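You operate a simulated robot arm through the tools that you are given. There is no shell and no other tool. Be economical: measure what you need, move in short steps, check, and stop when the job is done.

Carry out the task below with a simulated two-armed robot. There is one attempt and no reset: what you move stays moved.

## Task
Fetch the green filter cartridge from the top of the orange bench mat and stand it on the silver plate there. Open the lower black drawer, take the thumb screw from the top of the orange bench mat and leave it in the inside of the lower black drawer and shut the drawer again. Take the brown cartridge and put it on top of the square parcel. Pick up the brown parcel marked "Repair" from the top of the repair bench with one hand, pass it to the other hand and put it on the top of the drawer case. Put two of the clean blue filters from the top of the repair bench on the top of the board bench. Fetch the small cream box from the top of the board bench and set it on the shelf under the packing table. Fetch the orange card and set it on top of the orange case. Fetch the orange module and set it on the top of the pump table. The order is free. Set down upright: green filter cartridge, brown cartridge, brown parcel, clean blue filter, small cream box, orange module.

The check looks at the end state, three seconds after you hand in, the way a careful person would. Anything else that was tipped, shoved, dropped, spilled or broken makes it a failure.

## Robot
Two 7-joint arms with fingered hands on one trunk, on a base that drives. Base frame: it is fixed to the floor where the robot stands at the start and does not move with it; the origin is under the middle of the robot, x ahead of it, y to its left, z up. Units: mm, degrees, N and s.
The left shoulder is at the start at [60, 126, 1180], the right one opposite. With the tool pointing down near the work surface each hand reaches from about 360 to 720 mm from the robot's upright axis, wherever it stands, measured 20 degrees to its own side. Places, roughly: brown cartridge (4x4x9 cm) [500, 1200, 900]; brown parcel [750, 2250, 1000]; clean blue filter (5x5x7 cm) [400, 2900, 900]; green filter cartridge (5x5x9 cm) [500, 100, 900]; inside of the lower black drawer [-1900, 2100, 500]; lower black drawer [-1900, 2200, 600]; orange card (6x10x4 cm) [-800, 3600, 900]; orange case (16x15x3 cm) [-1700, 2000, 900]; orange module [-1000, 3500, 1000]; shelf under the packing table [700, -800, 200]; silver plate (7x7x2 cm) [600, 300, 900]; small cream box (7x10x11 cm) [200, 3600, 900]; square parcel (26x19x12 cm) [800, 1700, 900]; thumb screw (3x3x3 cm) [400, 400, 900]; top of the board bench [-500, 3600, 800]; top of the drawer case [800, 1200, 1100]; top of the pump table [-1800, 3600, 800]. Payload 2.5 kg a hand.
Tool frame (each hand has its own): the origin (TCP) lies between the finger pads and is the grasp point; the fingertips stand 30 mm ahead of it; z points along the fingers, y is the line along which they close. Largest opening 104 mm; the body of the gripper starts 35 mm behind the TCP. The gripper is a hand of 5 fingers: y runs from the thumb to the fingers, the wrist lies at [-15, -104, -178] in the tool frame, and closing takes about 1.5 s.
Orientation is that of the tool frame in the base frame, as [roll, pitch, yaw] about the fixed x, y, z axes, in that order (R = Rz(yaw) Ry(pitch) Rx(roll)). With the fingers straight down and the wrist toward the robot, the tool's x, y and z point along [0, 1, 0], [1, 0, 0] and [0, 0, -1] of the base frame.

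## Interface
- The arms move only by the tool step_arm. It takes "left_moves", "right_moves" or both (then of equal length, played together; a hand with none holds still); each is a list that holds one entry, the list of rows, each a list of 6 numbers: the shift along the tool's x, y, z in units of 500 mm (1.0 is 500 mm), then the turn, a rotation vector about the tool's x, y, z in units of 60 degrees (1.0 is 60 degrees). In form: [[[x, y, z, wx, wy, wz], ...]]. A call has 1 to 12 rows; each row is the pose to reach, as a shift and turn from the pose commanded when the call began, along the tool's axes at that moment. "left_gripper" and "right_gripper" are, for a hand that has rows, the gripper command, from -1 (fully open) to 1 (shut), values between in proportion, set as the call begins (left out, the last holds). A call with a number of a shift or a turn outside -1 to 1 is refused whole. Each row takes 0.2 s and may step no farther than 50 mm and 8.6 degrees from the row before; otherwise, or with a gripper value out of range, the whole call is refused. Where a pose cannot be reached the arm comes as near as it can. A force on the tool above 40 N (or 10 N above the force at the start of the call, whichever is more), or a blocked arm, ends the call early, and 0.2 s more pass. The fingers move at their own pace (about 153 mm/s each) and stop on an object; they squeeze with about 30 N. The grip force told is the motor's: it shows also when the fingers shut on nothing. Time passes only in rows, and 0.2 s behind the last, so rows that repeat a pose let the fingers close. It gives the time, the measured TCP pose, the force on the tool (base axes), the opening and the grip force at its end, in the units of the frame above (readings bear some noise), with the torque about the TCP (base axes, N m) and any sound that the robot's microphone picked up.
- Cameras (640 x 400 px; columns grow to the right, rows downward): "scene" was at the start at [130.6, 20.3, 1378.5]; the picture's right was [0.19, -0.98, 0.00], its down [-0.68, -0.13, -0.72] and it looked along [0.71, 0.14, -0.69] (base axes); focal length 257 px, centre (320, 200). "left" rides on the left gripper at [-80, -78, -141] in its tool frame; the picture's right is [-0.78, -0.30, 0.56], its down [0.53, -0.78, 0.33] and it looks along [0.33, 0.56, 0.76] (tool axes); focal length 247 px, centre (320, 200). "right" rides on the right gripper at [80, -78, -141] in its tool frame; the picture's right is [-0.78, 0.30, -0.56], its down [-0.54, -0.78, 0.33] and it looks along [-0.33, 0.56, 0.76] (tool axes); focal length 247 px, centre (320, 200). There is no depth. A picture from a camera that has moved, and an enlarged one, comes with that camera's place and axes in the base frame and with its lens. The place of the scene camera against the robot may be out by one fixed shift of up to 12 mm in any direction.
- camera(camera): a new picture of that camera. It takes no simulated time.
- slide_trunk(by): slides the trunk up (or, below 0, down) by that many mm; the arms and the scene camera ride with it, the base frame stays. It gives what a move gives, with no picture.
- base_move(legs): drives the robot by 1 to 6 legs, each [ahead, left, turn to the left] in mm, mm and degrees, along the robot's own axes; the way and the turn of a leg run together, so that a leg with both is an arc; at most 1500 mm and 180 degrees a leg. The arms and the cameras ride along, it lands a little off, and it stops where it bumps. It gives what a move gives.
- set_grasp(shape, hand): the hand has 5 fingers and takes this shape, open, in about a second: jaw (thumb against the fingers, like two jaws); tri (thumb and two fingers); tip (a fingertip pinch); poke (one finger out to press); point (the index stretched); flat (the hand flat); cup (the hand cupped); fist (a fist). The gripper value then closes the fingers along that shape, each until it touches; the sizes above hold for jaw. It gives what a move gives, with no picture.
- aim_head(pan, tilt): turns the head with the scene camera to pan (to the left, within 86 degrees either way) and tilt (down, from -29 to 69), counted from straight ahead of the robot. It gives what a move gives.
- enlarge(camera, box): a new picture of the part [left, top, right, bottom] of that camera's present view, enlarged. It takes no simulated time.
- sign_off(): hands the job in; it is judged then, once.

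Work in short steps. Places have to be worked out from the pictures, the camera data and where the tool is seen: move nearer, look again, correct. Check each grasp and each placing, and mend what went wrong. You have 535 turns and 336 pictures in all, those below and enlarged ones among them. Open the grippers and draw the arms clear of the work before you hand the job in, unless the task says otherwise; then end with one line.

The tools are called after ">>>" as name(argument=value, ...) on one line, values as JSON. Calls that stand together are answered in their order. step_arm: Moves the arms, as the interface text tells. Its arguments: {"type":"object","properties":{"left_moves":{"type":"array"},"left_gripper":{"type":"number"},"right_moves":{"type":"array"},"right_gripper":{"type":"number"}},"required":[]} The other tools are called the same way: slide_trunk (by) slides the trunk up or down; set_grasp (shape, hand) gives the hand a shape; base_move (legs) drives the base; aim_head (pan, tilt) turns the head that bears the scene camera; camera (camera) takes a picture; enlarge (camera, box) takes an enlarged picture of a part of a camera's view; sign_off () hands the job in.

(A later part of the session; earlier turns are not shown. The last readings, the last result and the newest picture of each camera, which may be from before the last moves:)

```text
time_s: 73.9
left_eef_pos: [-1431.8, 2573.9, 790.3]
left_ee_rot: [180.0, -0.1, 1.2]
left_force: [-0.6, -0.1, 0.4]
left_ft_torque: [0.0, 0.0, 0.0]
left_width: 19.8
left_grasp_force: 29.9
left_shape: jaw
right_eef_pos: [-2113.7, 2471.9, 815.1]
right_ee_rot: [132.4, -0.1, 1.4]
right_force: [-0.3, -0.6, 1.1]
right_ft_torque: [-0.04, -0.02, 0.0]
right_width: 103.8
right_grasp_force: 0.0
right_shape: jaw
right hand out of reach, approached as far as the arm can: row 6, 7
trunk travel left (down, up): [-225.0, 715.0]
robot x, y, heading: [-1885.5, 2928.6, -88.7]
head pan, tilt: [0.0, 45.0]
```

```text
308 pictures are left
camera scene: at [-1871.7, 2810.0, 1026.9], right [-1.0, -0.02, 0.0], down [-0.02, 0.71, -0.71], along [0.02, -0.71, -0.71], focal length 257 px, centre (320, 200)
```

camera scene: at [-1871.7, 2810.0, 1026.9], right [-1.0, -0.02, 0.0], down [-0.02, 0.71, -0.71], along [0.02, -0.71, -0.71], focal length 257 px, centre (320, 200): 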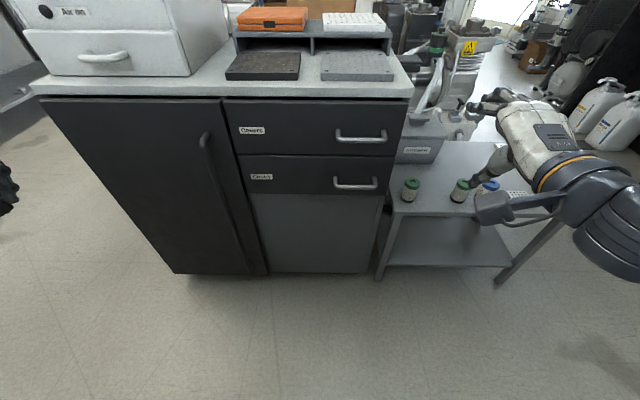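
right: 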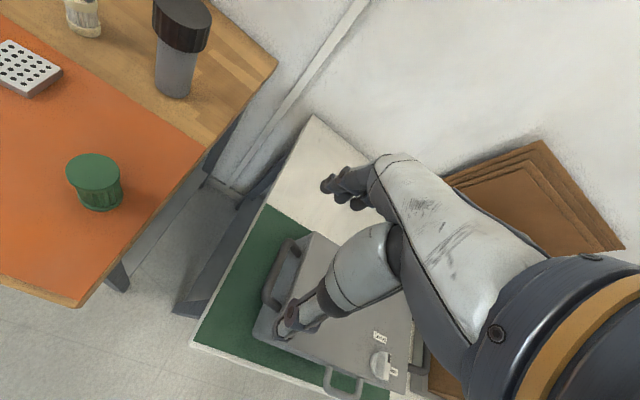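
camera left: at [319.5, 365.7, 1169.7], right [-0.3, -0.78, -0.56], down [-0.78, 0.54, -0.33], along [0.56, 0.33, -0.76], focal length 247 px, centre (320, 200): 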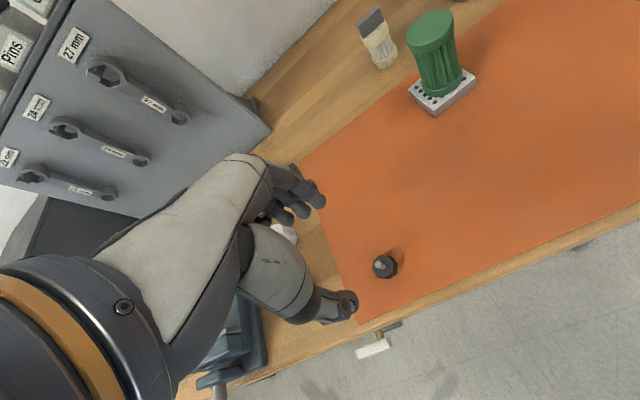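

The arm tilts only about 48° here, which still lets me hook the bar from above and behind. The lower handle triangulates to about [-1956, 2355, 615]. I'll bring the hand to a standoff in front of it.

>>> step_arm(right_moves=[[[0.06, -0.028, 0.036, 0, 0, 0], [0.12, -0.055, 0.072, 0, 0, 0], [0.18, -0.083, 0.108, 0, 0, 0], [0.24, -0.11, 0.145, 0, 0, 0], [0.316, -0.138, 0.182, 0, 0, 0], [0.316, -0.138, 0.182, 0, 0, 0]]], right_gripper=-0.2)

>>> camera(camera="right")

>>> camera(camera="scene")

```text
time_s: 75.3
left_eef_pos: [-1430.6, 2574.1, 790.1]
left_ee_rot: [-180.0, 0.0, 1.3]
left_force: [-0.3, 0.5, 0.3]
left_ft_torque: [-0.01, -0.03, -0.02]
left_width: 19.5
left_grasp_force: 30.4
left_shape: jaw
right_eef_pos: [-2094.6, 2465.0, 800.9]
right_ee_rot: [132.4, 0.0, 1.6]
right_force: [0.8, 0.3, 0.6]
right_ft_torque: [0.02, 0.01, 0.0]
right_width: 62.8
right_grasp_force: 0.1
right_shape: jaw
right hand out of reach, approached as far as the arm can: row 1, 2, 3, 4, 5, 6
trunk travel left (down, up): [-225.0, 715.0]
robot x, y, heading: [-1879.8, 2926.4, -88.7]
head pan, tilt: [0.0, 45.0]
```

```text
307 pictures are left
camera right: at [-2019.6, 2623.5, 839.5], right [-0.78, 0.19, 0.59], down [-0.54, 0.26, -0.8], along [-0.31, -0.95, -0.1], focal length 247 px, centre (320, 200)
```

right: 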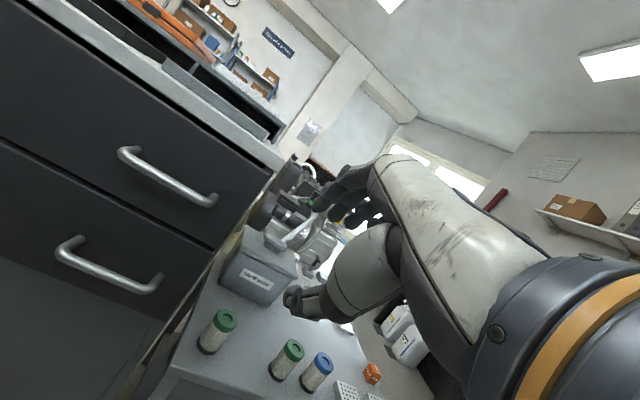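

```text
306 pictures are left
camera scene: at [-1871.7, 2810.0, 1026.9], right [-1.0, -0.02, 0.0], down [-0.02, 0.71, -0.71], along [0.02, -0.71, -0.71], focal length 257 px, centre (320, 200)
```

scene: 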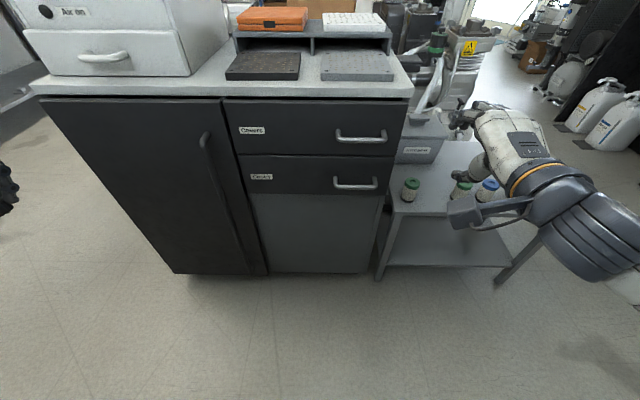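

The commanded tilt is stuck beyond the limit. I'll ease the tilt back to about 38° and then move toward the drawer.

>>> step_arm(right_moves=[[[0, 0, 0, 0.12, 0, 0], [0, 0, 0, 0.24, 0, 0], [0, 0, 0, 0.35, 0, 0], [0, 0, 0, 0.35, 0, 0]]])

```text
time_s: 76.3
left_eef_pos: [-1430.7, 2573.9, 789.8]
left_ee_rot: [-179.9, 0.0, 1.3]
left_force: [-0.6, 0.2, 0.3]
left_ft_torque: [-0.02, 0.02, -0.01]
left_width: 20.0
left_grasp_force: 29.8
left_shape: jaw
right_eef_pos: [-2093.8, 2468.4, 806.3]
right_ee_rot: [153.6, 0.0, 1.4]
right_force: [-0.4, -0.3, -0.4]
right_ft_torque: [-0.01, -0.03, 0.01]
right_width: 62.8
right_grasp_force: 0.0
right_shape: jaw
trunk travel left (down, up): [-225.0, 715.0]
robot x, y, heading: [-1882.2, 2930.6, -88.6]
head pan, tilt: [0.0, 45.0]
```

>>> step_arm(right_moves=[[[0.07, -0.015, 0.04, 0, 0, 0], [0.14, -0.03, 0.08, 0, 0, 0], [0.21, -0.045, 0.12, 0, 0, 0], [0.276, -0.062, 0.161, 0, 0, 0], [0.276, -0.062, 0.161, -0.14, 0, 0], [0.276, -0.062, 0.161, -0.28, 0, 0], [0.276, -0.062, 0.161, -0.42, 0, 0], [0.276, -0.062, 0.161, -0.56, 0, 0], [0.276, -0.062, 0.161, -0.7, 0, 0]]])

>>> camera(camera="right")

```text
time_s: 78.3
left_eef_pos: [-1431.8, 2574.3, 790.6]
left_ee_rot: [180.0, 0.0, 1.3]
left_force: [-0.2, 0.5, 0.0]
left_ft_torque: [-0.03, -0.02, -0.01]
left_width: 20.0
left_grasp_force: 30.2
left_shape: jaw
right_eef_pos: [-1907.0, 2462.0, 761.7]
right_ee_rot: [111.7, -0.1, 1.2]
right_force: [0.6, 0.0, -0.4]
right_ft_torque: [0.01, 0.0, 0.01]
right_width: 62.9
right_grasp_force: 0.1
right_shape: jaw
right hand out of reach, approached as far as the arm can: row 7, 8, 9
trunk travel left (down, up): [-225.0, 715.0]
robot x, y, heading: [-1885.4, 2926.1, -88.4]
head pan, tilt: [0.0, 45.0]
```

```text
305 pictures are left
camera right: at [-1828.7, 2624.0, 741.0], right [-0.78, 0.39, 0.48], down [-0.53, -0.03, -0.85], along [-0.32, -0.92, 0.24], focal length 247 px, centre (320, 200)
```

right: 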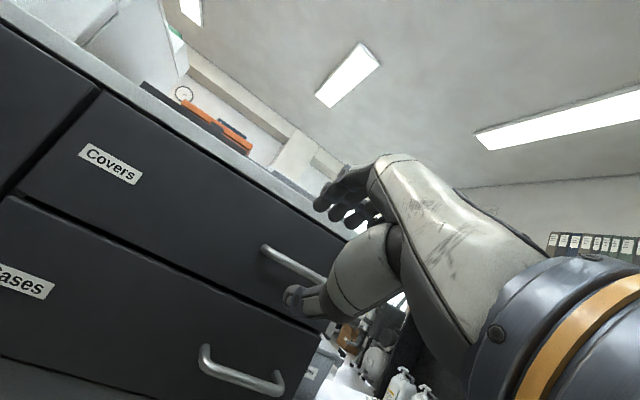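

Two wrist views put the lower handle bar near [-1959, 2305, 591]. Lowering the trunk more should make a forward-pointing hand reachable.

>>> slide_trunk(by=-180)

>>> step_arm(right_moves=[[[0, 0, 0, 0, 0, 0], [0, 0, 0, 0, 0, 0]]])

>>> camera(camera="right")

```text
time_s: 80.3
left_eef_pos: [-1430.7, 2573.8, 610.1]
left_ee_rot: [179.9, 0.0, 1.3]
left_force: [0.4, -0.2, -0.3]
left_ft_torque: [0.01, 0.02, 0.02]
left_width: 19.8
left_grasp_force: 29.7
left_shape: jaw
right_eef_pos: [-1906.0, 2462.5, 579.0]
right_ee_rot: [111.8, 0.0, 0.9]
right_force: [-1.0, 0.1, 0.1]
right_ft_torque: [0.01, -0.05, 0.02]
right_width: 62.7
right_grasp_force: 0.0
right_shape: jaw
trunk travel left (down, up): [-45.0, 895.0]
robot x, y, heading: [-1881.4, 2924.8, -88.8]
head pan, tilt: [0.0, 45.0]
```

```text
time_s: 80.9
left_eef_pos: [-1431.7, 2573.9, 609.9]
left_ee_rot: [-179.9, 0.1, 1.3]
left_force: [-0.6, 0.0, -0.3]
left_ft_torque: [0.01, 0.01, 0.0]
left_width: 19.8
left_grasp_force: 30.0
left_shape: jaw
right_eef_pos: [-1906.4, 2462.1, 579.6]
right_ee_rot: [111.9, 0.0, 0.9]
right_force: [0.2, 0.0, -1.2]
right_ft_torque: [-0.01, -0.02, 0.01]
right_width: 62.7
right_grasp_force: 0.1
right_shape: jaw
trunk travel left (down, up): [-45.0, 895.0]
robot x, y, heading: [-1885.9, 2924.9, -88.8]
head pan, tilt: [0.0, 45.0]
```

```text
304 pictures are left
camera right: at [-1828.6, 2624.1, 561.0], right [-0.78, 0.39, 0.48], down [-0.53, -0.03, -0.85], along [-0.32, -0.92, 0.23], focal length 247 px, centre (320, 200)
```

right: 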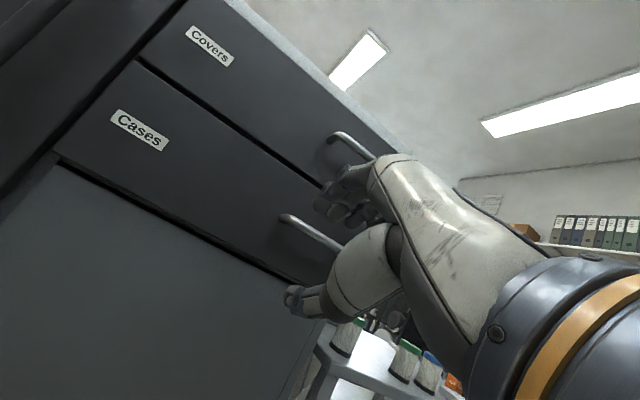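

The bar's near end is seen at about [-1917, 2305, 595]. I'll move to a standoff in line with the bar.

>>> step_arm(right_moves=[[[-0.05, 0.06, 0.02, 0, 0, 0], [-0.102, 0.12, 0.04, 0, 0, 0], [-0.102, 0.148, 0.1, 0, 0, 0], [-0.102, 0.148, 0.1, 0, 0, 0]]])

>>> camera(camera="right")

>>> camera(camera="scene")

```text
time_s: 81.9
left_eef_pos: [-1431.5, 2574.2, 610.4]
left_ee_rot: [-180.0, 0.0, 1.3]
left_force: [-0.3, -0.2, -0.1]
left_ft_torque: [0.02, -0.01, 0.01]
left_width: 20.1
left_grasp_force: 30.1
left_shape: jaw
right_eef_pos: [-1913.0, 2404.5, 652.1]
right_ee_rot: [112.0, -0.1, 0.7]
right_force: [-1.0, 0.4, 0.4]
right_ft_torque: [0.0, 0.02, 0.02]
right_width: 62.3
right_grasp_force: 0.1
right_shape: jaw
right hand out of reach, approached as far as the arm can: row 1, 2, 3, 4
trunk travel left (down, up): [-45.0, 895.0]
robot x, y, heading: [-1883.8, 2924.6, -88.8]
head pan, tilt: [0.0, 45.0]
```

```text
303 pictures are left
camera right: at [-1834.1, 2565.6, 633.7], right [-0.78, 0.39, 0.48], down [-0.53, -0.03, -0.85], along [-0.32, -0.92, 0.23], focal length 247 px, centre (320, 200)
```

right: 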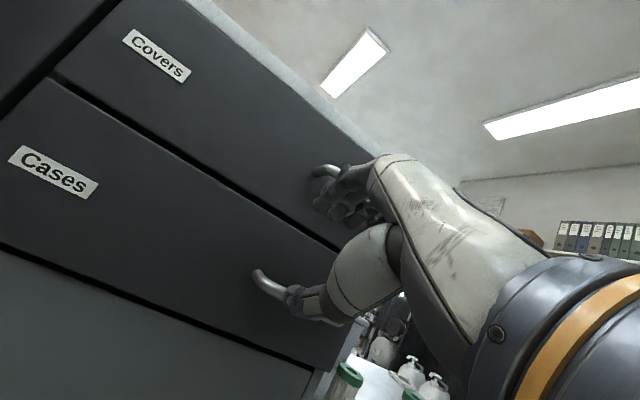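

```text
302 pictures are left
camera scene: at [-1871.7, 2810.0, 846.9], right [-1.0, -0.02, 0.0], down [-0.02, 0.71, -0.71], along [0.02, -0.71, -0.71], focal length 257 px, centre (320, 200)
```

scene: 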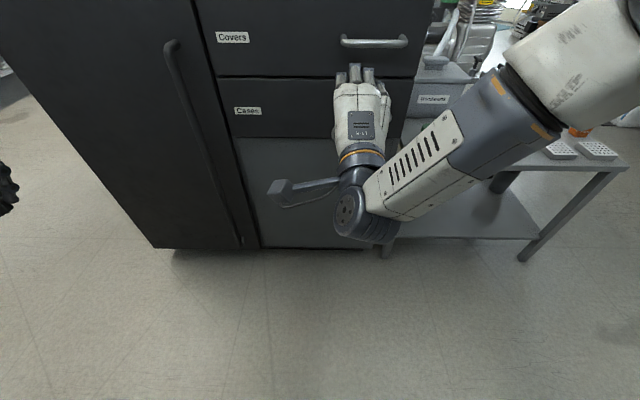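

The arm is at a joint limit in this posture, but the base can supply the rest. I'll shift the robot right and lower the trunk slightly.

>>> base_move(legs=[[0, -45, 0]])

>>> slide_trunk(by=-43)

>>> camera(camera="right")

```text
time_s: 82.8
left_eef_pos: [-1476.6, 2574.1, 611.4]
left_ee_rot: [-180.0, 0.0, 1.3]
left_force: [0.1, 0.2, 0.1]
left_ft_torque: [-0.01, -0.01, 0.04]
left_width: 19.9
left_grasp_force: 29.9
left_shape: jaw
right_eef_pos: [-1956.9, 2403.4, 653.2]
right_ee_rot: [112.0, -0.1, 0.8]
right_force: [-0.2, 0.3, 0.0]
right_ft_torque: [-0.01, 0.02, -0.01]
right_width: 62.4
right_grasp_force: 0.0
right_shape: jaw
trunk travel left (down, up): [-45.0, 895.0]
robot x, y, heading: [-1927.7, 2926.8, -88.8]
head pan, tilt: [0.0, 45.0]
```

```text
time_s: 83.6
left_eef_pos: [-1475.9, 2573.7, 566.7]
left_ee_rot: [-180.0, 0.1, 1.4]
left_force: [0.3, -0.3, -0.3]
left_ft_torque: [-0.02, 0.04, 0.02]
left_width: 19.8
left_grasp_force: 29.7
left_shape: jaw
right_eef_pos: [-1957.6, 2402.9, 610.0]
right_ee_rot: [111.9, -0.1, 0.8]
right_force: [-0.1, 0.1, -0.5]
right_ft_torque: [0.0, 0.0, -0.01]
right_width: 62.5
right_grasp_force: 0.1
right_shape: jaw
trunk travel left (down, up): [-2.0, 938.0]
robot x, y, heading: [-1931.3, 2927.0, -88.8]
head pan, tilt: [0.0, 45.0]
```

```text
301 pictures are left
camera right: at [-1878.9, 2564.9, 590.5], right [-0.78, 0.39, 0.48], down [-0.53, -0.03, -0.85], along [-0.32, -0.92, 0.23], focal length 247 px, centre (320, 200)
```

right: 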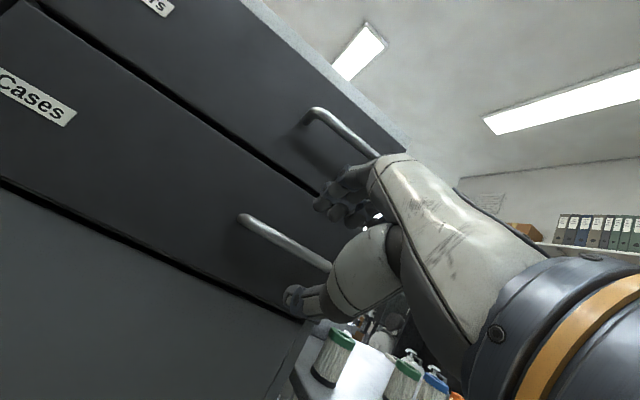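

The bar is at z≈595, y≈2290, and the hand is at the right height and side. I'll drive forward a little to bring the bar between thumb and fingers.

>>> base_move(legs=[[70, 0, 0]])

>>> camera(camera="right")

>>> enlarge(camera="scene", box=[240, 0, 480, 150])

```text
time_s: 84.6
left_eef_pos: [-1474.6, 2505.8, 568.5]
left_ee_rot: [-180.0, 0.1, 1.2]
left_force: [0.0, 0.2, -0.2]
left_ft_torque: [0.03, 0.0, 0.03]
left_width: 20.2
left_grasp_force: 29.9
left_shape: jaw
right_eef_pos: [-1955.3, 2334.9, 610.2]
right_ee_rot: [112.0, -0.1, 1.0]
right_force: [-1.0, 5.8, 0.7]
right_ft_torque: [-0.19, -0.01, 0.07]
right_width: 61.5
right_grasp_force: 0.0
right_shape: jaw
trunk travel left (down, up): [-2.0, 938.0]
robot x, y, heading: [-1926.4, 2852.9, -88.7]
head pan, tilt: [0.0, 45.0]
```

```text
300 pictures are left
camera right: at [-1877.4, 2496.9, 590.5], right [-0.78, 0.39, 0.48], down [-0.53, -0.03, -0.85], along [-0.32, -0.92, 0.23], focal length 247 px, centre (320, 200)
```

right: 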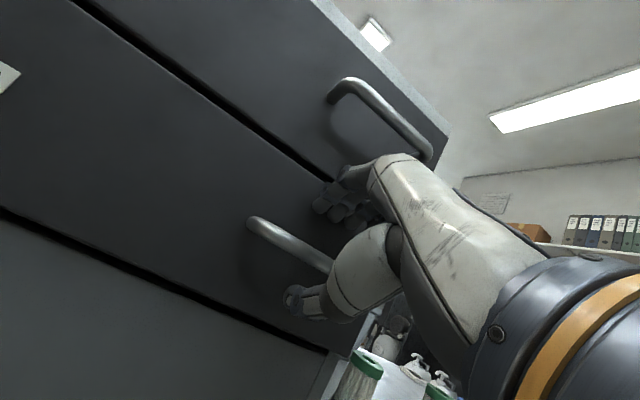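

```text
2.67 times, centred on (360, 75) of scene
camera zoom: at [-1915.1, 2741.2, 804.0], right [-1.0, -0.02, 0.0], down [-0.02, 0.71, -0.71], along [0.02, -0.71, -0.71], focal length 686 px, centre (213, 533)
```

zoom: 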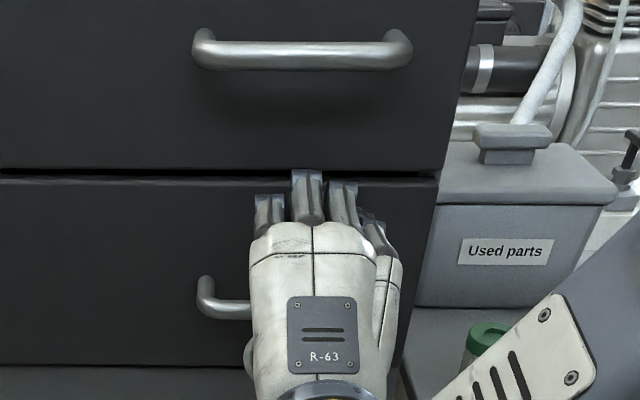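

A light 6 N push suggests the opened fingers, which lean forward, are touching the drawer face. I'll narrow the opening to about 32 mm and then go forward slightly.

>>> step_arm(right_moves=[[[0, 0, 0, 0, 0, 0], [0, 0, 0, 0, 0, 0], [0, 0, 0, 0, 0, 0], [0, 0, 0, 0, 0, 0]]], right_gripper=0.4)

>>> base_move(legs=[[18, 0, 0]])

>>> enlarge(camera="right", box=[200, 130, 440, 355])

```text
time_s: 85.6
left_eef_pos: [-1476.3, 2504.3, 567.7]
left_ee_rot: [180.0, 0.1, 1.2]
left_force: [0.1, 0.3, 0.7]
left_ft_torque: [0.0, -0.03, 0.02]
left_width: 20.0
left_grasp_force: 30.1
left_shape: jaw
right_eef_pos: [-1955.9, 2334.5, 608.8]
right_ee_rot: [112.1, -0.1, 0.9]
right_force: [-0.2, 0.0, 0.3]
right_ft_torque: [-0.01, 0.03, 0.01]
right_width: 31.9
right_grasp_force: 0.0
right_shape: jaw
trunk travel left (down, up): [-2.0, 938.0]
robot x, y, heading: [-1929.0, 2856.8, -88.5]
head pan, tilt: [0.0, 45.0]
```

```text
time_s: 86.5
left_eef_pos: [-1475.3, 2490.5, 567.3]
left_ee_rot: [-180.0, 0.0, 1.3]
left_force: [0.3, 0.1, -0.6]
left_ft_torque: [-0.01, -0.01, -0.01]
left_width: 20.0
left_grasp_force: 30.1
left_shape: jaw
right_eef_pos: [-1955.3, 2324.6, 613.9]
right_ee_rot: [111.3, -0.2, 1.0]
right_force: [-4.0, 17.4, 1.1]
right_ft_torque: [-0.16, -0.01, -0.13]
right_width: 30.8
right_grasp_force: 0.0
right_shape: jaw
trunk travel left (down, up): [-2.0, 938.0]
robot x, y, heading: [-1929.1, 2841.9, -88.7]
head pan, tilt: [0.0, 45.0]
stopped in leg 1: the force on the tool passed its limit at 50 N (the readings are from after the stop); the commanded pose is now the measured one
```

```text
1.78 times, centred on (320, 242) of right
camera zoom: at [-1876.8, 2486.1, 592.1], right [-0.78, 0.4, 0.47], down [-0.53, -0.04, -0.85], along [-0.32, -0.92, 0.24], focal length 439 px, centre (320, 124)
```

zoom: 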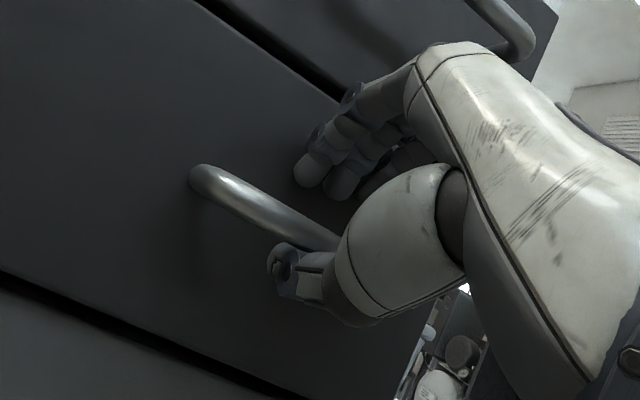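

The thumb tip is bumping the bar, since the hand sits about 10 mm too high. I'll back off a little, lower the hand, and widen slightly.

>>> base_move(legs=[[-20, 0, 0]])

>>> step_arm(right_moves=[[[0, -0.02, 0.005, 0, 0, 0], [0, -0.035, 0.01, 0, 0, 0], [0, -0.035, 0.01, 0, 0, 0]]], right_gripper=0.2)

```text
time_s: 87.3
left_eef_pos: [-1474.8, 2510.4, 567.3]
left_ee_rot: [-179.8, 0.0, 1.4]
left_force: [0.4, 0.1, 0.3]
left_ft_torque: [-0.01, 0.06, -0.01]
left_width: 20.0
left_grasp_force: 30.0
left_shape: jaw
right_eef_pos: [-1956.8, 2343.4, 613.3]
right_ee_rot: [111.3, -0.2, 1.0]
right_force: [-0.5, 0.3, -0.9]
right_ft_torque: [0.01, 0.04, 0.0]
right_width: 31.3
right_grasp_force: 0.2
right_shape: jaw
trunk travel left (down, up): [-2.0, 938.0]
robot x, y, heading: [-1927.9, 2867.4, -88.7]
head pan, tilt: [0.0, 45.0]
```

```text
time_s: 88.1
left_eef_pos: [-1475.5, 2510.0, 567.5]
left_ee_rot: [-179.9, 0.0, 1.3]
left_force: [-0.3, 0.2, -0.1]
left_ft_torque: [-0.01, -0.01, -0.01]
left_width: 19.7
left_grasp_force: 29.8
left_shape: jaw
right_eef_pos: [-1951.8, 2346.6, 595.7]
right_ee_rot: [111.4, -0.3, 0.7]
right_force: [0.0, 0.6, 0.4]
right_ft_torque: [-0.01, -0.01, -0.01]
right_width: 41.4
right_grasp_force: 0.0
right_shape: jaw
right hand out of reach, approached as far as the arm can: row 2, 3
trunk travel left (down, up): [-2.0, 938.0]
robot x, y, heading: [-1925.4, 2860.3, -88.6]
head pan, tilt: [0.0, 45.0]
```

Now slightly low. I'll raise the trunk by 6 mm and go forward again.

>>> slide_trunk(by=6)

>>> base_move(legs=[[25, 0, 0]])

>>> enlarge(camera="right", box=[200, 130, 440, 355])

```text
time_s: 88.7
left_eef_pos: [-1475.9, 2511.1, 573.7]
left_ee_rot: [-179.9, 0.0, 1.2]
left_force: [-0.5, -0.8, 0.5]
left_ft_torque: [0.03, 0.02, -0.02]
left_width: 19.8
left_grasp_force: 30.0
left_shape: jaw
right_eef_pos: [-1951.8, 2347.5, 601.2]
right_ee_rot: [111.5, -0.3, 0.7]
right_force: [0.3, -0.6, -0.6]
right_ft_torque: [-0.01, 0.03, -0.03]
right_width: 41.0
right_grasp_force: 0.0
right_shape: jaw
trunk travel left (down, up): [-8.0, 932.0]
robot x, y, heading: [-1930.4, 2861.7, -88.7]
head pan, tilt: [0.0, 45.0]
```

```text
time_s: 89.6
left_eef_pos: [-1476.0, 2484.9, 572.8]
left_ee_rot: [-179.9, 0.0, 1.2]
left_force: [0.5, 0.4, -0.1]
left_ft_torque: [-0.01, 0.02, -0.03]
left_width: 19.9
left_grasp_force: 30.3
left_shape: jaw
right_eef_pos: [-1950.7, 2328.5, 606.0]
right_ee_rot: [110.7, -0.3, 0.9]
right_force: [-3.8, 17.2, -0.2]
right_ft_torque: [-0.16, -0.07, -0.17]
right_width: 39.0
right_grasp_force: 0.0
right_shape: jaw
trunk travel left (down, up): [-8.0, 932.0]
robot x, y, heading: [-1927.6, 2838.3, -88.6]
head pan, tilt: [0.0, 45.0]
stopped in leg 1: the force on the tool passed its limit at 49 N (the readings are from after the stop); the commanded pose is now the measured one
```

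```text
1.78 times, centred on (320, 242) of right
camera zoom: at [-1872.8, 2488.0, 583.7], right [-0.79, 0.4, 0.47], down [-0.53, -0.05, -0.85], along [-0.32, -0.91, 0.25], focal length 439 px, centre (320, 124)
```

zoom: 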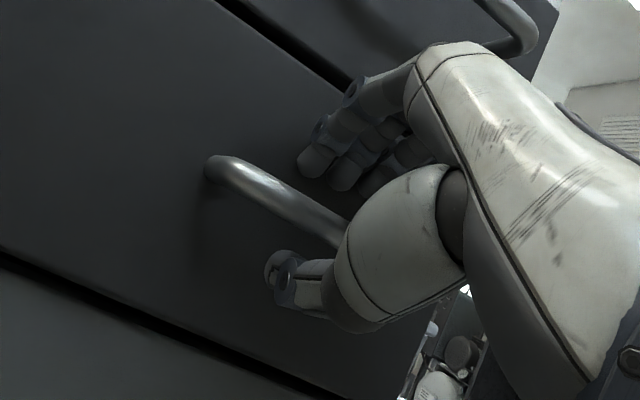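

The fingers reach the drawer face with the bar already between the thumb and fingers. I'll back off 4 mm and close on the bar.

>>> base_move(legs=[[-5, 0, 0]])

>>> step_arm(right_moves=[[[0, 0, 0, 0, 0, 0], [0, 0, 0, 0, 0, 0], [0, 0, 0, 0, 0, 0], [0, 0, 0, 0, 0, 0], [0, 0, 0, 0, 0, 0], [0, 0, 0, 0, 0, 0]]], right_gripper=1)

>>> enlarge(camera="right", box=[200, 130, 440, 355])

```text
time_s: 90.3
left_eef_pos: [-1474.9, 2491.2, 573.4]
left_ee_rot: [-179.8, 0.2, 1.2]
left_force: [0.8, 0.3, -0.1]
left_ft_torque: [0.04, 0.02, 0.03]
left_width: 19.9
left_grasp_force: 30.0
left_shape: jaw
right_eef_pos: [-1951.1, 2329.3, 606.0]
right_ee_rot: [110.6, -0.4, 1.0]
right_force: [0.0, 3.5, 0.0]
right_ft_torque: [-0.03, -0.02, 0.05]
right_width: 40.7
right_grasp_force: 0.0
right_shape: jaw
trunk travel left (down, up): [-8.0, 932.0]
robot x, y, heading: [-1925.7, 2845.8, -88.8]
head pan, tilt: [0.0, 45.0]
```

```text
time_s: 91.7
left_eef_pos: [-1475.9, 2490.1, 572.1]
left_ee_rot: [-179.9, 0.0, 1.2]
left_force: [0.1, -0.8, 0.1]
left_ft_torque: [-0.02, -0.01, 0.03]
left_width: 19.8
left_grasp_force: 29.5
left_shape: jaw
right_eef_pos: [-1951.3, 2330.6, 598.1]
right_ee_rot: [111.8, -0.2, 1.1]
right_force: [-2.1, 5.3, -30.6]
right_ft_torque: [0.15, 0.03, 0.01]
right_width: 12.0
right_grasp_force: 30.1
right_shape: jaw
trunk travel left (down, up): [-8.0, 932.0]
robot x, y, heading: [-1929.3, 2842.0, -88.7]
head pan, tilt: [0.0, 45.0]
```

```text
1.78 times, centred on (320, 242) of right
camera zoom: at [-1872.9, 2492.4, 579.9], right [-0.79, 0.39, 0.48], down [-0.53, -0.03, -0.85], along [-0.32, -0.92, 0.23], focal length 439 px, centre (320, 124)
```

zoom: 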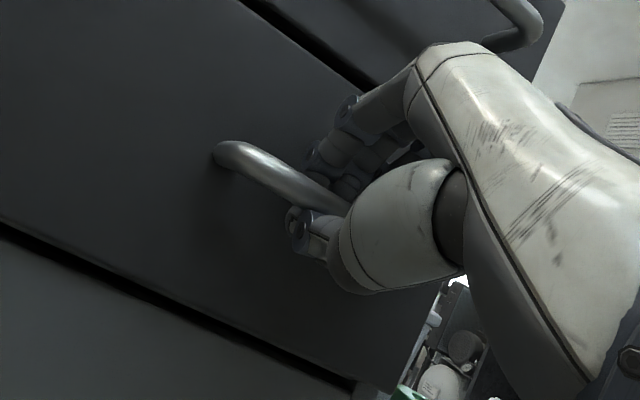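

The bar is gripped at 12 mm width. I'll drive back to open the drawer.

>>> base_move(legs=[[-60, 0, 0]])

>>> camera(camera="scene")

```text
time_s: 92.7
left_eef_pos: [-1476.2, 2547.6, 572.7]
left_ee_rot: [-179.7, 0.0, 1.2]
left_force: [-0.3, 0.2, -0.6]
left_ft_torque: [0.01, 0.0, 0.0]
left_width: 19.9
left_grasp_force: 29.8
left_shape: jaw
right_eef_pos: [-1951.8, 2388.7, 599.9]
right_ee_rot: [111.8, -0.2, 1.3]
right_force: [0.9, 1.0, -30.4]
right_ft_torque: [0.17, 0.02, 0.01]
right_width: 11.5
right_grasp_force: 29.4
right_shape: jaw
trunk travel left (down, up): [-8.0, 932.0]
robot x, y, heading: [-1930.0, 2900.2, -88.8]
head pan, tilt: [0.0, 45.0]
```

```text
295 pictures are left
camera scene: at [-1916.4, 2783.6, 809.6], right [-1.0, -0.02, 0.0], down [-0.01, 0.71, -0.71], along [0.01, -0.71, -0.71], focal length 257 px, centre (320, 200)
```

scene: 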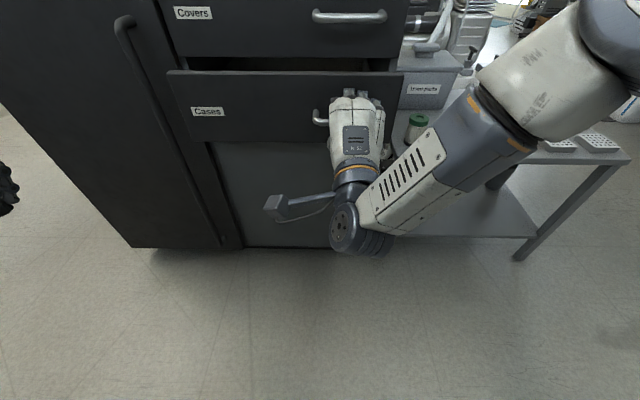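

The drawer is opening smoothly. I'll pull another 180 mm.

>>> base_move(legs=[[-90, 0, 0], [-90, 0, 0]])

>>> camera(camera="scene")

```text
time_s: 94.4
left_eef_pos: [-1470.9, 2688.1, 570.3]
left_ee_rot: [-179.3, 0.2, 2.1]
left_force: [-0.1, -0.6, -1.0]
left_ft_torque: [0.01, 0.01, 0.06]
left_width: 20.1
left_grasp_force: 29.9
left_shape: jaw
right_eef_pos: [-1946.1, 2520.7, 590.9]
right_ee_rot: [113.0, 0.1, 1.7]
right_force: [-5.9, -0.3, -18.6]
right_ft_torque: [0.09, -0.01, -0.01]
right_width: 10.4
right_grasp_force: 30.2
right_shape: jaw
trunk travel left (down, up): [-8.0, 932.0]
robot x, y, heading: [-1930.4, 3033.6, -87.7]
head pan, tilt: [0.0, 45.0]
stopped in leg 2: the robot was blocked; the commanded pose is now the measured one
```

```text
294 pictures are left
camera scene: at [-1914.4, 2915.9, 809.5], right [-1.0, -0.04, 0.0], down [-0.03, 0.71, -0.7], along [0.03, -0.7, -0.71], focal length 257 px, centre (320, 200)
```

scene: 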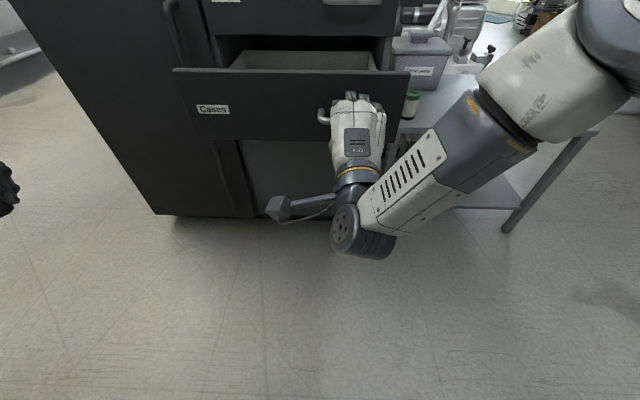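

The drawer is open about 190 mm. I'll release the handle and draw the right hand back.

>>> step_arm(right_moves=[[[0, 0, 0, 0, 0, 0], [0, 0, 0, 0, 0, 0], [0, 0, 0, 0, 0, 0], [0, 0, 0, 0, 0, 0], [0, 0, 0, 0, 0, 0], [0, 0, -0.05, 0, 0, 0], [0, 0, -0.1, 0, 0, 0], [0, 0, -0.16, 0, 0, 0], [0, 0, -0.16, 0, 0, 0]]], right_gripper=0.1)

>>> camera(camera="scene")

```text
time_s: 96.4
left_eef_pos: [-1471.8, 2689.2, 566.6]
left_ee_rot: [-179.1, 0.1, 2.2]
left_force: [0.3, 0.6, -0.1]
left_ft_torque: [0.01, -0.02, 0.0]
left_width: 19.5
left_grasp_force: 30.0
left_shape: jaw
right_eef_pos: [-1949.2, 2593.8, 625.2]
right_ee_rot: [112.3, -0.2, 1.9]
right_force: [0.6, 0.7, -0.1]
right_ft_torque: [-0.03, 0.02, 0.02]
right_width: 46.1
right_grasp_force: 0.0
right_shape: jaw
trunk travel left (down, up): [-8.0, 932.0]
robot x, y, heading: [-1930.4, 3037.7, -87.5]
head pan, tilt: [0.0, 45.0]
```

```text
293 pictures are left
camera scene: at [-1914.9, 2915.5, 808.0], right [-1.0, -0.04, 0.0], down [-0.03, 0.72, -0.7], along [0.03, -0.7, -0.72], focal length 257 px, centre (320, 200)
```

scene: 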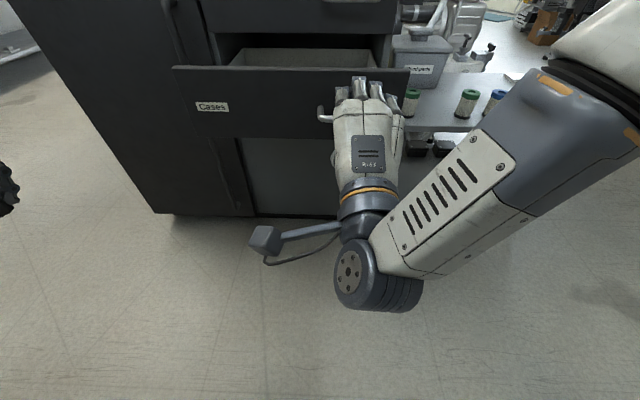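

Clear of the handle. I'll raise the trunk so the left hand can reach down into the drawer.

>>> slide_trunk(by=380)

>>> step_arm(right_moves=[[[-0.05, 0, -0.03, 0.14, 0, 0], [-0.1, 0, -0.06, 0.28, 0, 0], [-0.15, 0, -0.06, 0.42, 0, 0], [-0.2, 0, -0.06, 0.56, 0, 0]]])

>>> camera(camera="scene")

```text
time_s: 100.1
left_eef_pos: [-1473.4, 2692.3, 952.2]
left_ee_rot: [-179.8, 0.2, 1.9]
left_force: [1.0, -0.3, -0.3]
left_ft_torque: [-0.04, -0.02, -0.01]
left_width: 19.8
left_grasp_force: 30.2
left_shape: jaw
right_eef_pos: [-1950.3, 2598.6, 1010.9]
right_ee_rot: [111.8, -0.2, 1.8]
right_force: [-0.7, -0.4, 0.1]
right_ft_torque: [0.0, 0.01, -0.04]
right_width: 46.5
right_grasp_force: 0.1
right_shape: jaw
trunk travel left (down, up): [-388.0, 552.0]
robot x, y, heading: [-1928.1, 3038.0, -88.0]
head pan, tilt: [0.0, 45.0]
```

```text
time_s: 101.1
left_eef_pos: [-1472.5, 2691.2, 952.0]
left_ee_rot: [-179.8, 0.2, 1.9]
left_force: [-0.5, -0.3, -0.4]
left_ft_torque: [-0.03, 0.0, -0.01]
left_width: 20.1
left_grasp_force: 30.3
left_shape: jaw
right_eef_pos: [-2049.5, 2623.5, 1020.0]
right_ee_rot: [145.6, -0.3, 1.9]
right_force: [0.1, 0.5, -0.3]
right_ft_torque: [-0.03, 0.01, 0.0]
right_width: 46.8
right_grasp_force: 0.0
right_shape: jaw
right hand out of reach, approached as far as the arm can: row 1, 2, 3
trunk travel left (down, up): [-388.0, 552.0]
robot x, y, heading: [-1927.8, 3041.7, -88.1]
head pan, tilt: [0.0, 45.0]
```

```text
292 pictures are left
camera scene: at [-1916.0, 2921.8, 1189.9], right [-1.0, -0.04, 0.0], down [-0.02, 0.71, -0.71], along [0.03, -0.71, -0.71], focal length 257 px, centre (320, 200)
```

scene: 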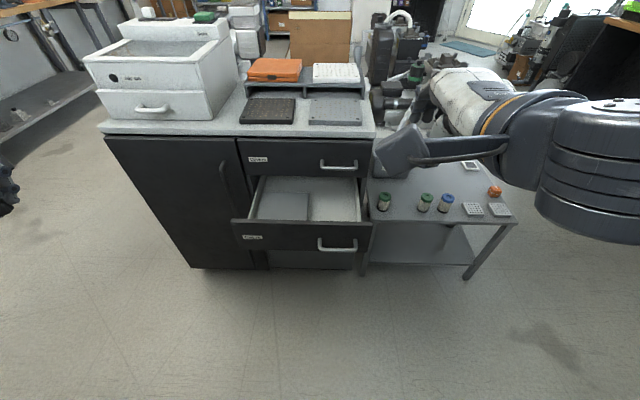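

The drawer holds a grey box on the left and free space on the right. I'll shift the robot right so the left arm reaches that space comfortably.

>>> base_move(legs=[[0, -180, 0]])

>>> step_arm(left_moves=[[[-0.08, 0.02, 0, 0, 0, 0], [-0.16, 0.05, 0, 0, 0, 0], [-0.24, 0.09, 0, 0, 0, 0], [-0.32, 0.13, 0, 0, 0, 0], [-0.4, 0.17, 0, 0, 0, 0], [-0.48, 0.21, 0, 0, 0, 0], [-0.56, 0.25, 0, 0, 0, 0], [-0.56, 0.3, 0.02, 0, 0, 0]]])

>>> camera(camera="left")

```text
time_s: 102.6
left_eef_pos: [-1652.4, 2686.5, 952.7]
left_ee_rot: [-179.9, 0.0, 2.0]
left_force: [-0.5, -0.3, 0.0]
left_ft_torque: [0.0, -0.04, -0.01]
left_width: 19.9
left_grasp_force: 29.9
left_shape: jaw
right_eef_pos: [-2230.0, 2616.8, 1019.3]
right_ee_rot: [145.4, -0.2, 1.7]
right_force: [-0.2, 0.6, 0.0]
right_ft_torque: [-0.01, 0.02, 0.04]
right_width: 46.5
right_grasp_force: 0.0
right_shape: jaw
trunk travel left (down, up): [-388.0, 552.0]
robot x, y, heading: [-2111.3, 3033.6, -88.1]
head pan, tilt: [0.0, 45.0]
```

```text
time_s: 104.4
left_eef_pos: [-1926.6, 2524.2, 945.0]
left_ee_rot: [-179.8, 0.1, 2.0]
left_force: [-0.5, -0.9, -0.1]
left_ft_torque: [0.0, 0.0, -0.01]
left_width: 19.9
left_grasp_force: 30.6
left_shape: jaw
right_eef_pos: [-2229.4, 2616.7, 1020.0]
right_ee_rot: [145.4, -0.2, 1.8]
right_force: [-1.3, -0.5, -0.6]
right_ft_torque: [-0.01, 0.06, 0.0]
right_width: 47.0
right_grasp_force: 0.2
right_shape: jaw
trunk travel left (down, up): [-388.0, 552.0]
robot x, y, heading: [-2106.5, 3035.0, -88.1]
head pan, tilt: [0.0, 45.0]
```

```text
291 pictures are left
camera left: at [-2009.8, 2597.3, 1086.5], right [-0.79, 0.27, -0.55], down [0.51, 0.8, -0.33], along [0.35, -0.54, -0.76], focal length 247 px, centre (320, 200)
```

left: 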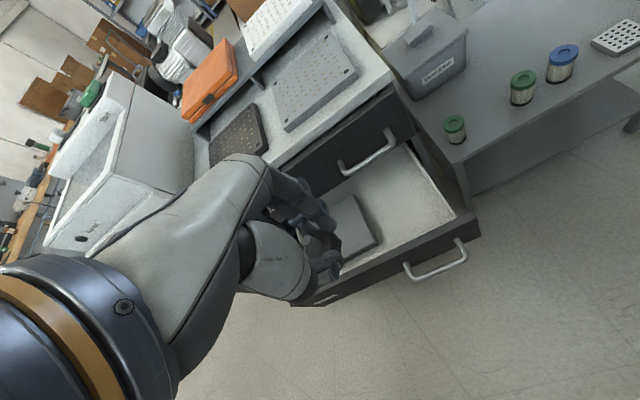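

Free floor in the drawer lies about x −1890…−2030, y 2290…2460. I'll bring the left hand over [-1958, 2405] and go down partway.

>>> step_arm(left_moves=[[[-0.023, 0.08, 0, 0, 0, 0], [-0.046, 0.16, 0, 0, 0, 0], [-0.068, 0.236, 0, 0, 0, 0], [-0.068, 0.236, 0.09, 0, 0, 0], [-0.068, 0.236, 0.18, 0, 0, 0], [-0.068, 0.236, 0.27, 0, 0, 0], [-0.068, 0.236, 0.36, 0, 0, 0], [-0.068, 0.236, 0.45, 0, 0, 0], [-0.068, 0.236, 0.52, 0, 0, 0], [-0.068, 0.236, 0.52, 0, 0, 0]]])

>>> camera(camera="left")

>>> enlarge(camera="scene", box=[130, 100, 370, 250])

```text
time_s: 106.6
left_eef_pos: [-1957.8, 2408.6, 679.9]
left_ee_rot: [-179.8, 0.1, 2.1]
left_force: [-0.1, -0.3, 0.1]
left_ft_torque: [-0.03, -0.01, -0.04]
left_width: 19.9
left_grasp_force: 30.1
left_shape: jaw
right_eef_pos: [-2230.4, 2615.9, 1020.1]
right_ee_rot: [145.3, -0.2, 1.7]
right_force: [0.1, -1.1, 1.7]
right_ft_torque: [0.01, -0.03, 0.0]
right_width: 46.5
right_grasp_force: 0.0
right_shape: jaw
trunk travel left (down, up): [-388.0, 552.0]
robot x, y, heading: [-2106.2, 3034.0, -87.9]
head pan, tilt: [0.0, 45.0]
```

```text
290 pictures are left
camera left: at [-2039.2, 2483.2, 821.2], right [-0.79, 0.27, -0.55], down [0.51, 0.8, -0.33], along [0.35, -0.54, -0.76], focal length 247 px, centre (320, 200)
```

left: 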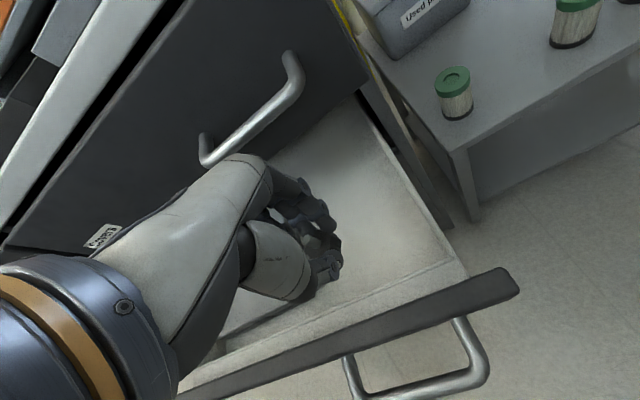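

```text
2.67 times, centred on (250, 175) of scene
camera zoom: at [-2095.1, 2915.6, 1189.9], right [-1.0, -0.03, 0.0], down [-0.02, 0.71, -0.71], along [0.02, -0.71, -0.71], focal length 686 px, centre (507, 267)
```

zoom: 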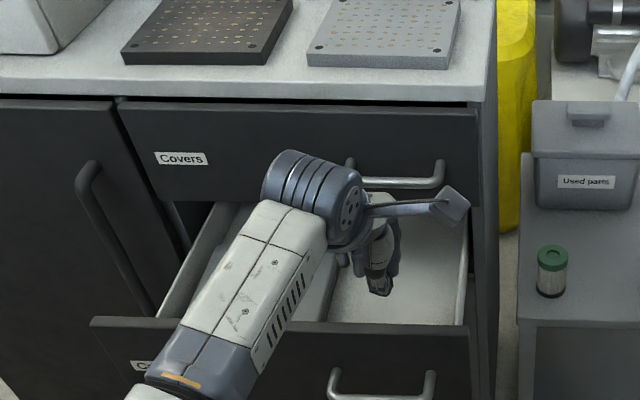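

The hand is inside the drawer opening and clear. I'll go down another 75 mm and check the gap to the drawer floor.

>>> step_arm(left_moves=[[[0, 0, 0.06, 0, 0, 0], [0, 0, 0.11, 0, 0, 0], [0, 0, 0.15, 0, 0, 0], [0, 0, 0.15, 0, 0, 0]]])

>>> camera(camera="left")

```text
time_s: 107.6
left_eef_pos: [-1957.4, 2407.6, 607.0]
left_ee_rot: [-179.8, 0.2, 1.9]
left_force: [0.6, -0.5, -0.2]
left_ft_torque: [0.0, 0.01, 0.01]
left_width: 20.2
left_grasp_force: 29.8
left_shape: jaw
right_eef_pos: [-2231.8, 2616.7, 1020.3]
right_ee_rot: [145.5, -0.1, 1.7]
right_force: [-0.4, -0.5, 0.2]
right_ft_torque: [-0.01, 0.0, -0.03]
right_width: 46.4
right_grasp_force: 0.1
right_shape: jaw
trunk travel left (down, up): [-388.0, 552.0]
robot x, y, heading: [-2110.4, 3029.8, -88.1]
head pan, tilt: [0.0, 45.0]
```

```text
288 pictures are left
camera left: at [-2039.9, 2482.5, 747.4], right [-0.79, 0.27, -0.55], down [0.51, 0.8, -0.33], along [0.35, -0.54, -0.76], focal length 247 px, centre (320, 200)
```

left: 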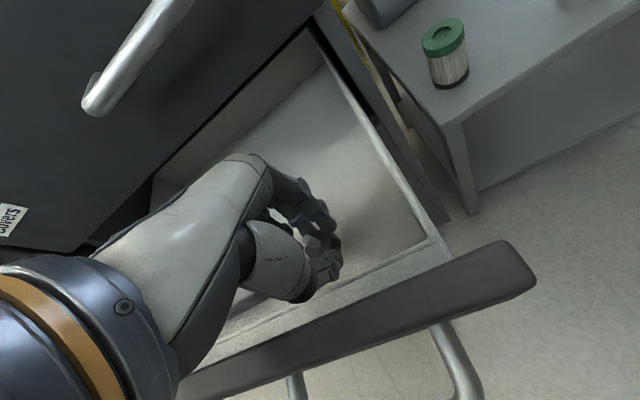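

>>> step_arm(left_moves=[[[0, 0, 0.02, 0, 0, 0], [0, 0, 0.03, 0, 0, 0], [0, 0, 0.03, 0, 0, 0]]])

>>> step_arm(left_moves=[[[0, 0, 0.01, 0, 0, 0], [0, 0, 0.016, 0, 0, 0], [0, 0, 0.016, 0, 0, 0]]])

>>> enlarge(camera="left", box=[230, 150, 470, 300])

```text
time_s: 108.4
left_eef_pos: [-1956.3, 2407.0, 593.0]
left_ee_rot: [-179.9, 0.1, 2.0]
left_force: [-0.2, -1.8, 0.7]
left_ft_torque: [0.01, -0.02, 0.01]
left_width: 19.5
left_grasp_force: 30.3
left_shape: jaw
right_eef_pos: [-2231.0, 2616.3, 1020.4]
right_ee_rot: [145.3, -0.2, 1.9]
right_force: [0.0, 0.4, 0.2]
right_ft_torque: [0.01, 0.0, 0.01]
right_width: 46.6
right_grasp_force: 0.0
right_shape: jaw
trunk travel left (down, up): [-388.0, 552.0]
robot x, y, heading: [-2111.2, 3031.1, -88.0]
head pan, tilt: [0.0, 45.0]
```

```text
time_s: 109.2
left_eef_pos: [-1958.0, 2408.3, 584.2]
left_ee_rot: [-179.9, 0.1, 1.9]
left_force: [-0.2, -1.6, 2.0]
left_ft_torque: [0.0, 0.0, 0.0]
left_width: 19.8
left_grasp_force: 29.9
left_shape: jaw
right_eef_pos: [-2230.8, 2617.1, 1019.9]
right_ee_rot: [145.4, -0.2, 1.7]
right_force: [-0.8, 0.7, 0.3]
right_ft_torque: [0.02, -0.01, 0.03]
right_width: 46.6
right_grasp_force: 0.0
right_shape: jaw
trunk travel left (down, up): [-388.0, 552.0]
robot x, y, heading: [-2107.8, 3029.9, -88.0]
head pan, tilt: [0.0, 45.0]
```

```text
2.67 times, centred on (350, 225) of left
camera zoom: at [-2040.1, 2482.6, 725.8], right [-0.79, 0.27, -0.55], down [0.51, 0.8, -0.33], along [0.35, -0.54, -0.76], focal length 659 px, centre (240, 133)
```

zoom: 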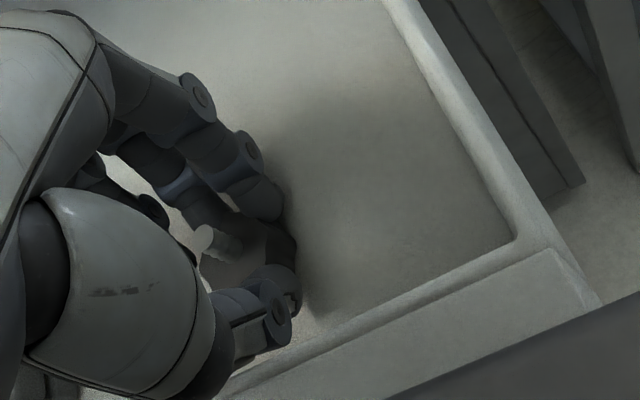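

>>> step_arm(left_moves=[[[0, 0, 0.006, 0, 0, 0], [0, 0, 0.012, 0, 0, 0], [0, 0, 0.012, 0, 0, 0]]])

```text
time_s: 110.0
left_eef_pos: [-1957.6, 2405.9, 581.9]
left_ee_rot: [179.7, 0.2, 2.0]
left_force: [0.1, -1.1, 19.4]
left_ft_torque: [0.08, -0.07, 0.04]
left_width: 20.1
left_grasp_force: 30.2
left_shape: jaw
right_eef_pos: [-2230.1, 2617.9, 1021.1]
right_ee_rot: [145.3, -0.3, 1.8]
right_force: [0.4, 0.1, -0.1]
right_ft_torque: [0.04, -0.01, -0.02]
right_width: 46.5
right_grasp_force: 0.1
right_shape: jaw
trunk travel left (down, up): [-388.0, 552.0]
robot x, y, heading: [-2108.8, 3029.4, -87.8]
head pan, tilt: [0.0, 45.0]
```

The screw is on the drawer floor (19 N up). I'll open and raise the hand straight up.

>>> step_arm(left_moves=[[[0, 0, -0.008, 0, 0, 0], [0, 0, -0.008, 0, 0, 0], [0, 0, -0.008, 0, 0, 0], [0, 0, -0.008, 0, 0, 0], [0, 0, -0.06, 0, 0, 0], [0, 0, -0.14, 0, 0, 0], [0, 0, -0.23, 0, 0, 0], [0, 0, -0.32, 0, 0, 0], [0, 0, -0.41, 0, 0, 0], [0, 0, -0.5, 0, 0, 0], [0, 0, -0.58, 0, 0, 0]]], left_gripper=0.25)

>>> camera(camera="left")

```text
time_s: 112.4
left_eef_pos: [-1955.9, 2403.9, 869.9]
left_ee_rot: [-179.7, 0.1, 2.0]
left_force: [0.0, -0.3, 0.5]
left_ft_torque: [0.03, 0.02, 0.01]
left_width: 39.0
left_grasp_force: 0.0
left_shape: jaw
right_eef_pos: [-2230.1, 2616.1, 1020.3]
right_ee_rot: [145.5, -0.2, 1.7]
right_force: [0.2, 0.6, -0.3]
right_ft_torque: [0.01, -0.04, 0.03]
right_width: 46.6
right_grasp_force: 0.1
right_shape: jaw
trunk travel left (down, up): [-388.0, 552.0]
robot x, y, heading: [-2108.8, 3032.2, -88.0]
head pan, tilt: [0.0, 45.0]
```

```text
286 pictures are left
camera left: at [-2038.5, 2478.2, 1011.0], right [-0.79, 0.27, -0.55], down [0.51, 0.8, -0.33], along [0.35, -0.54, -0.76], focal length 247 px, centre (320, 200)
```

left: 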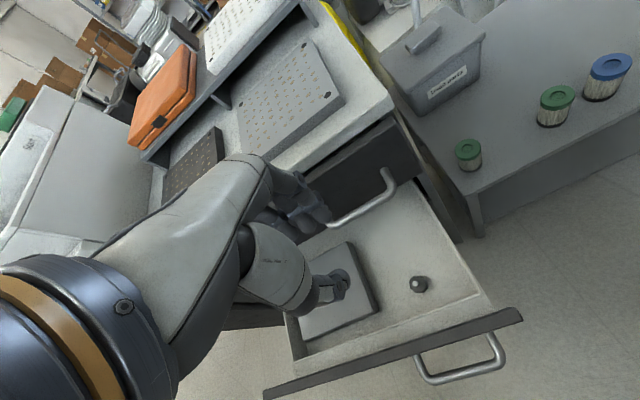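

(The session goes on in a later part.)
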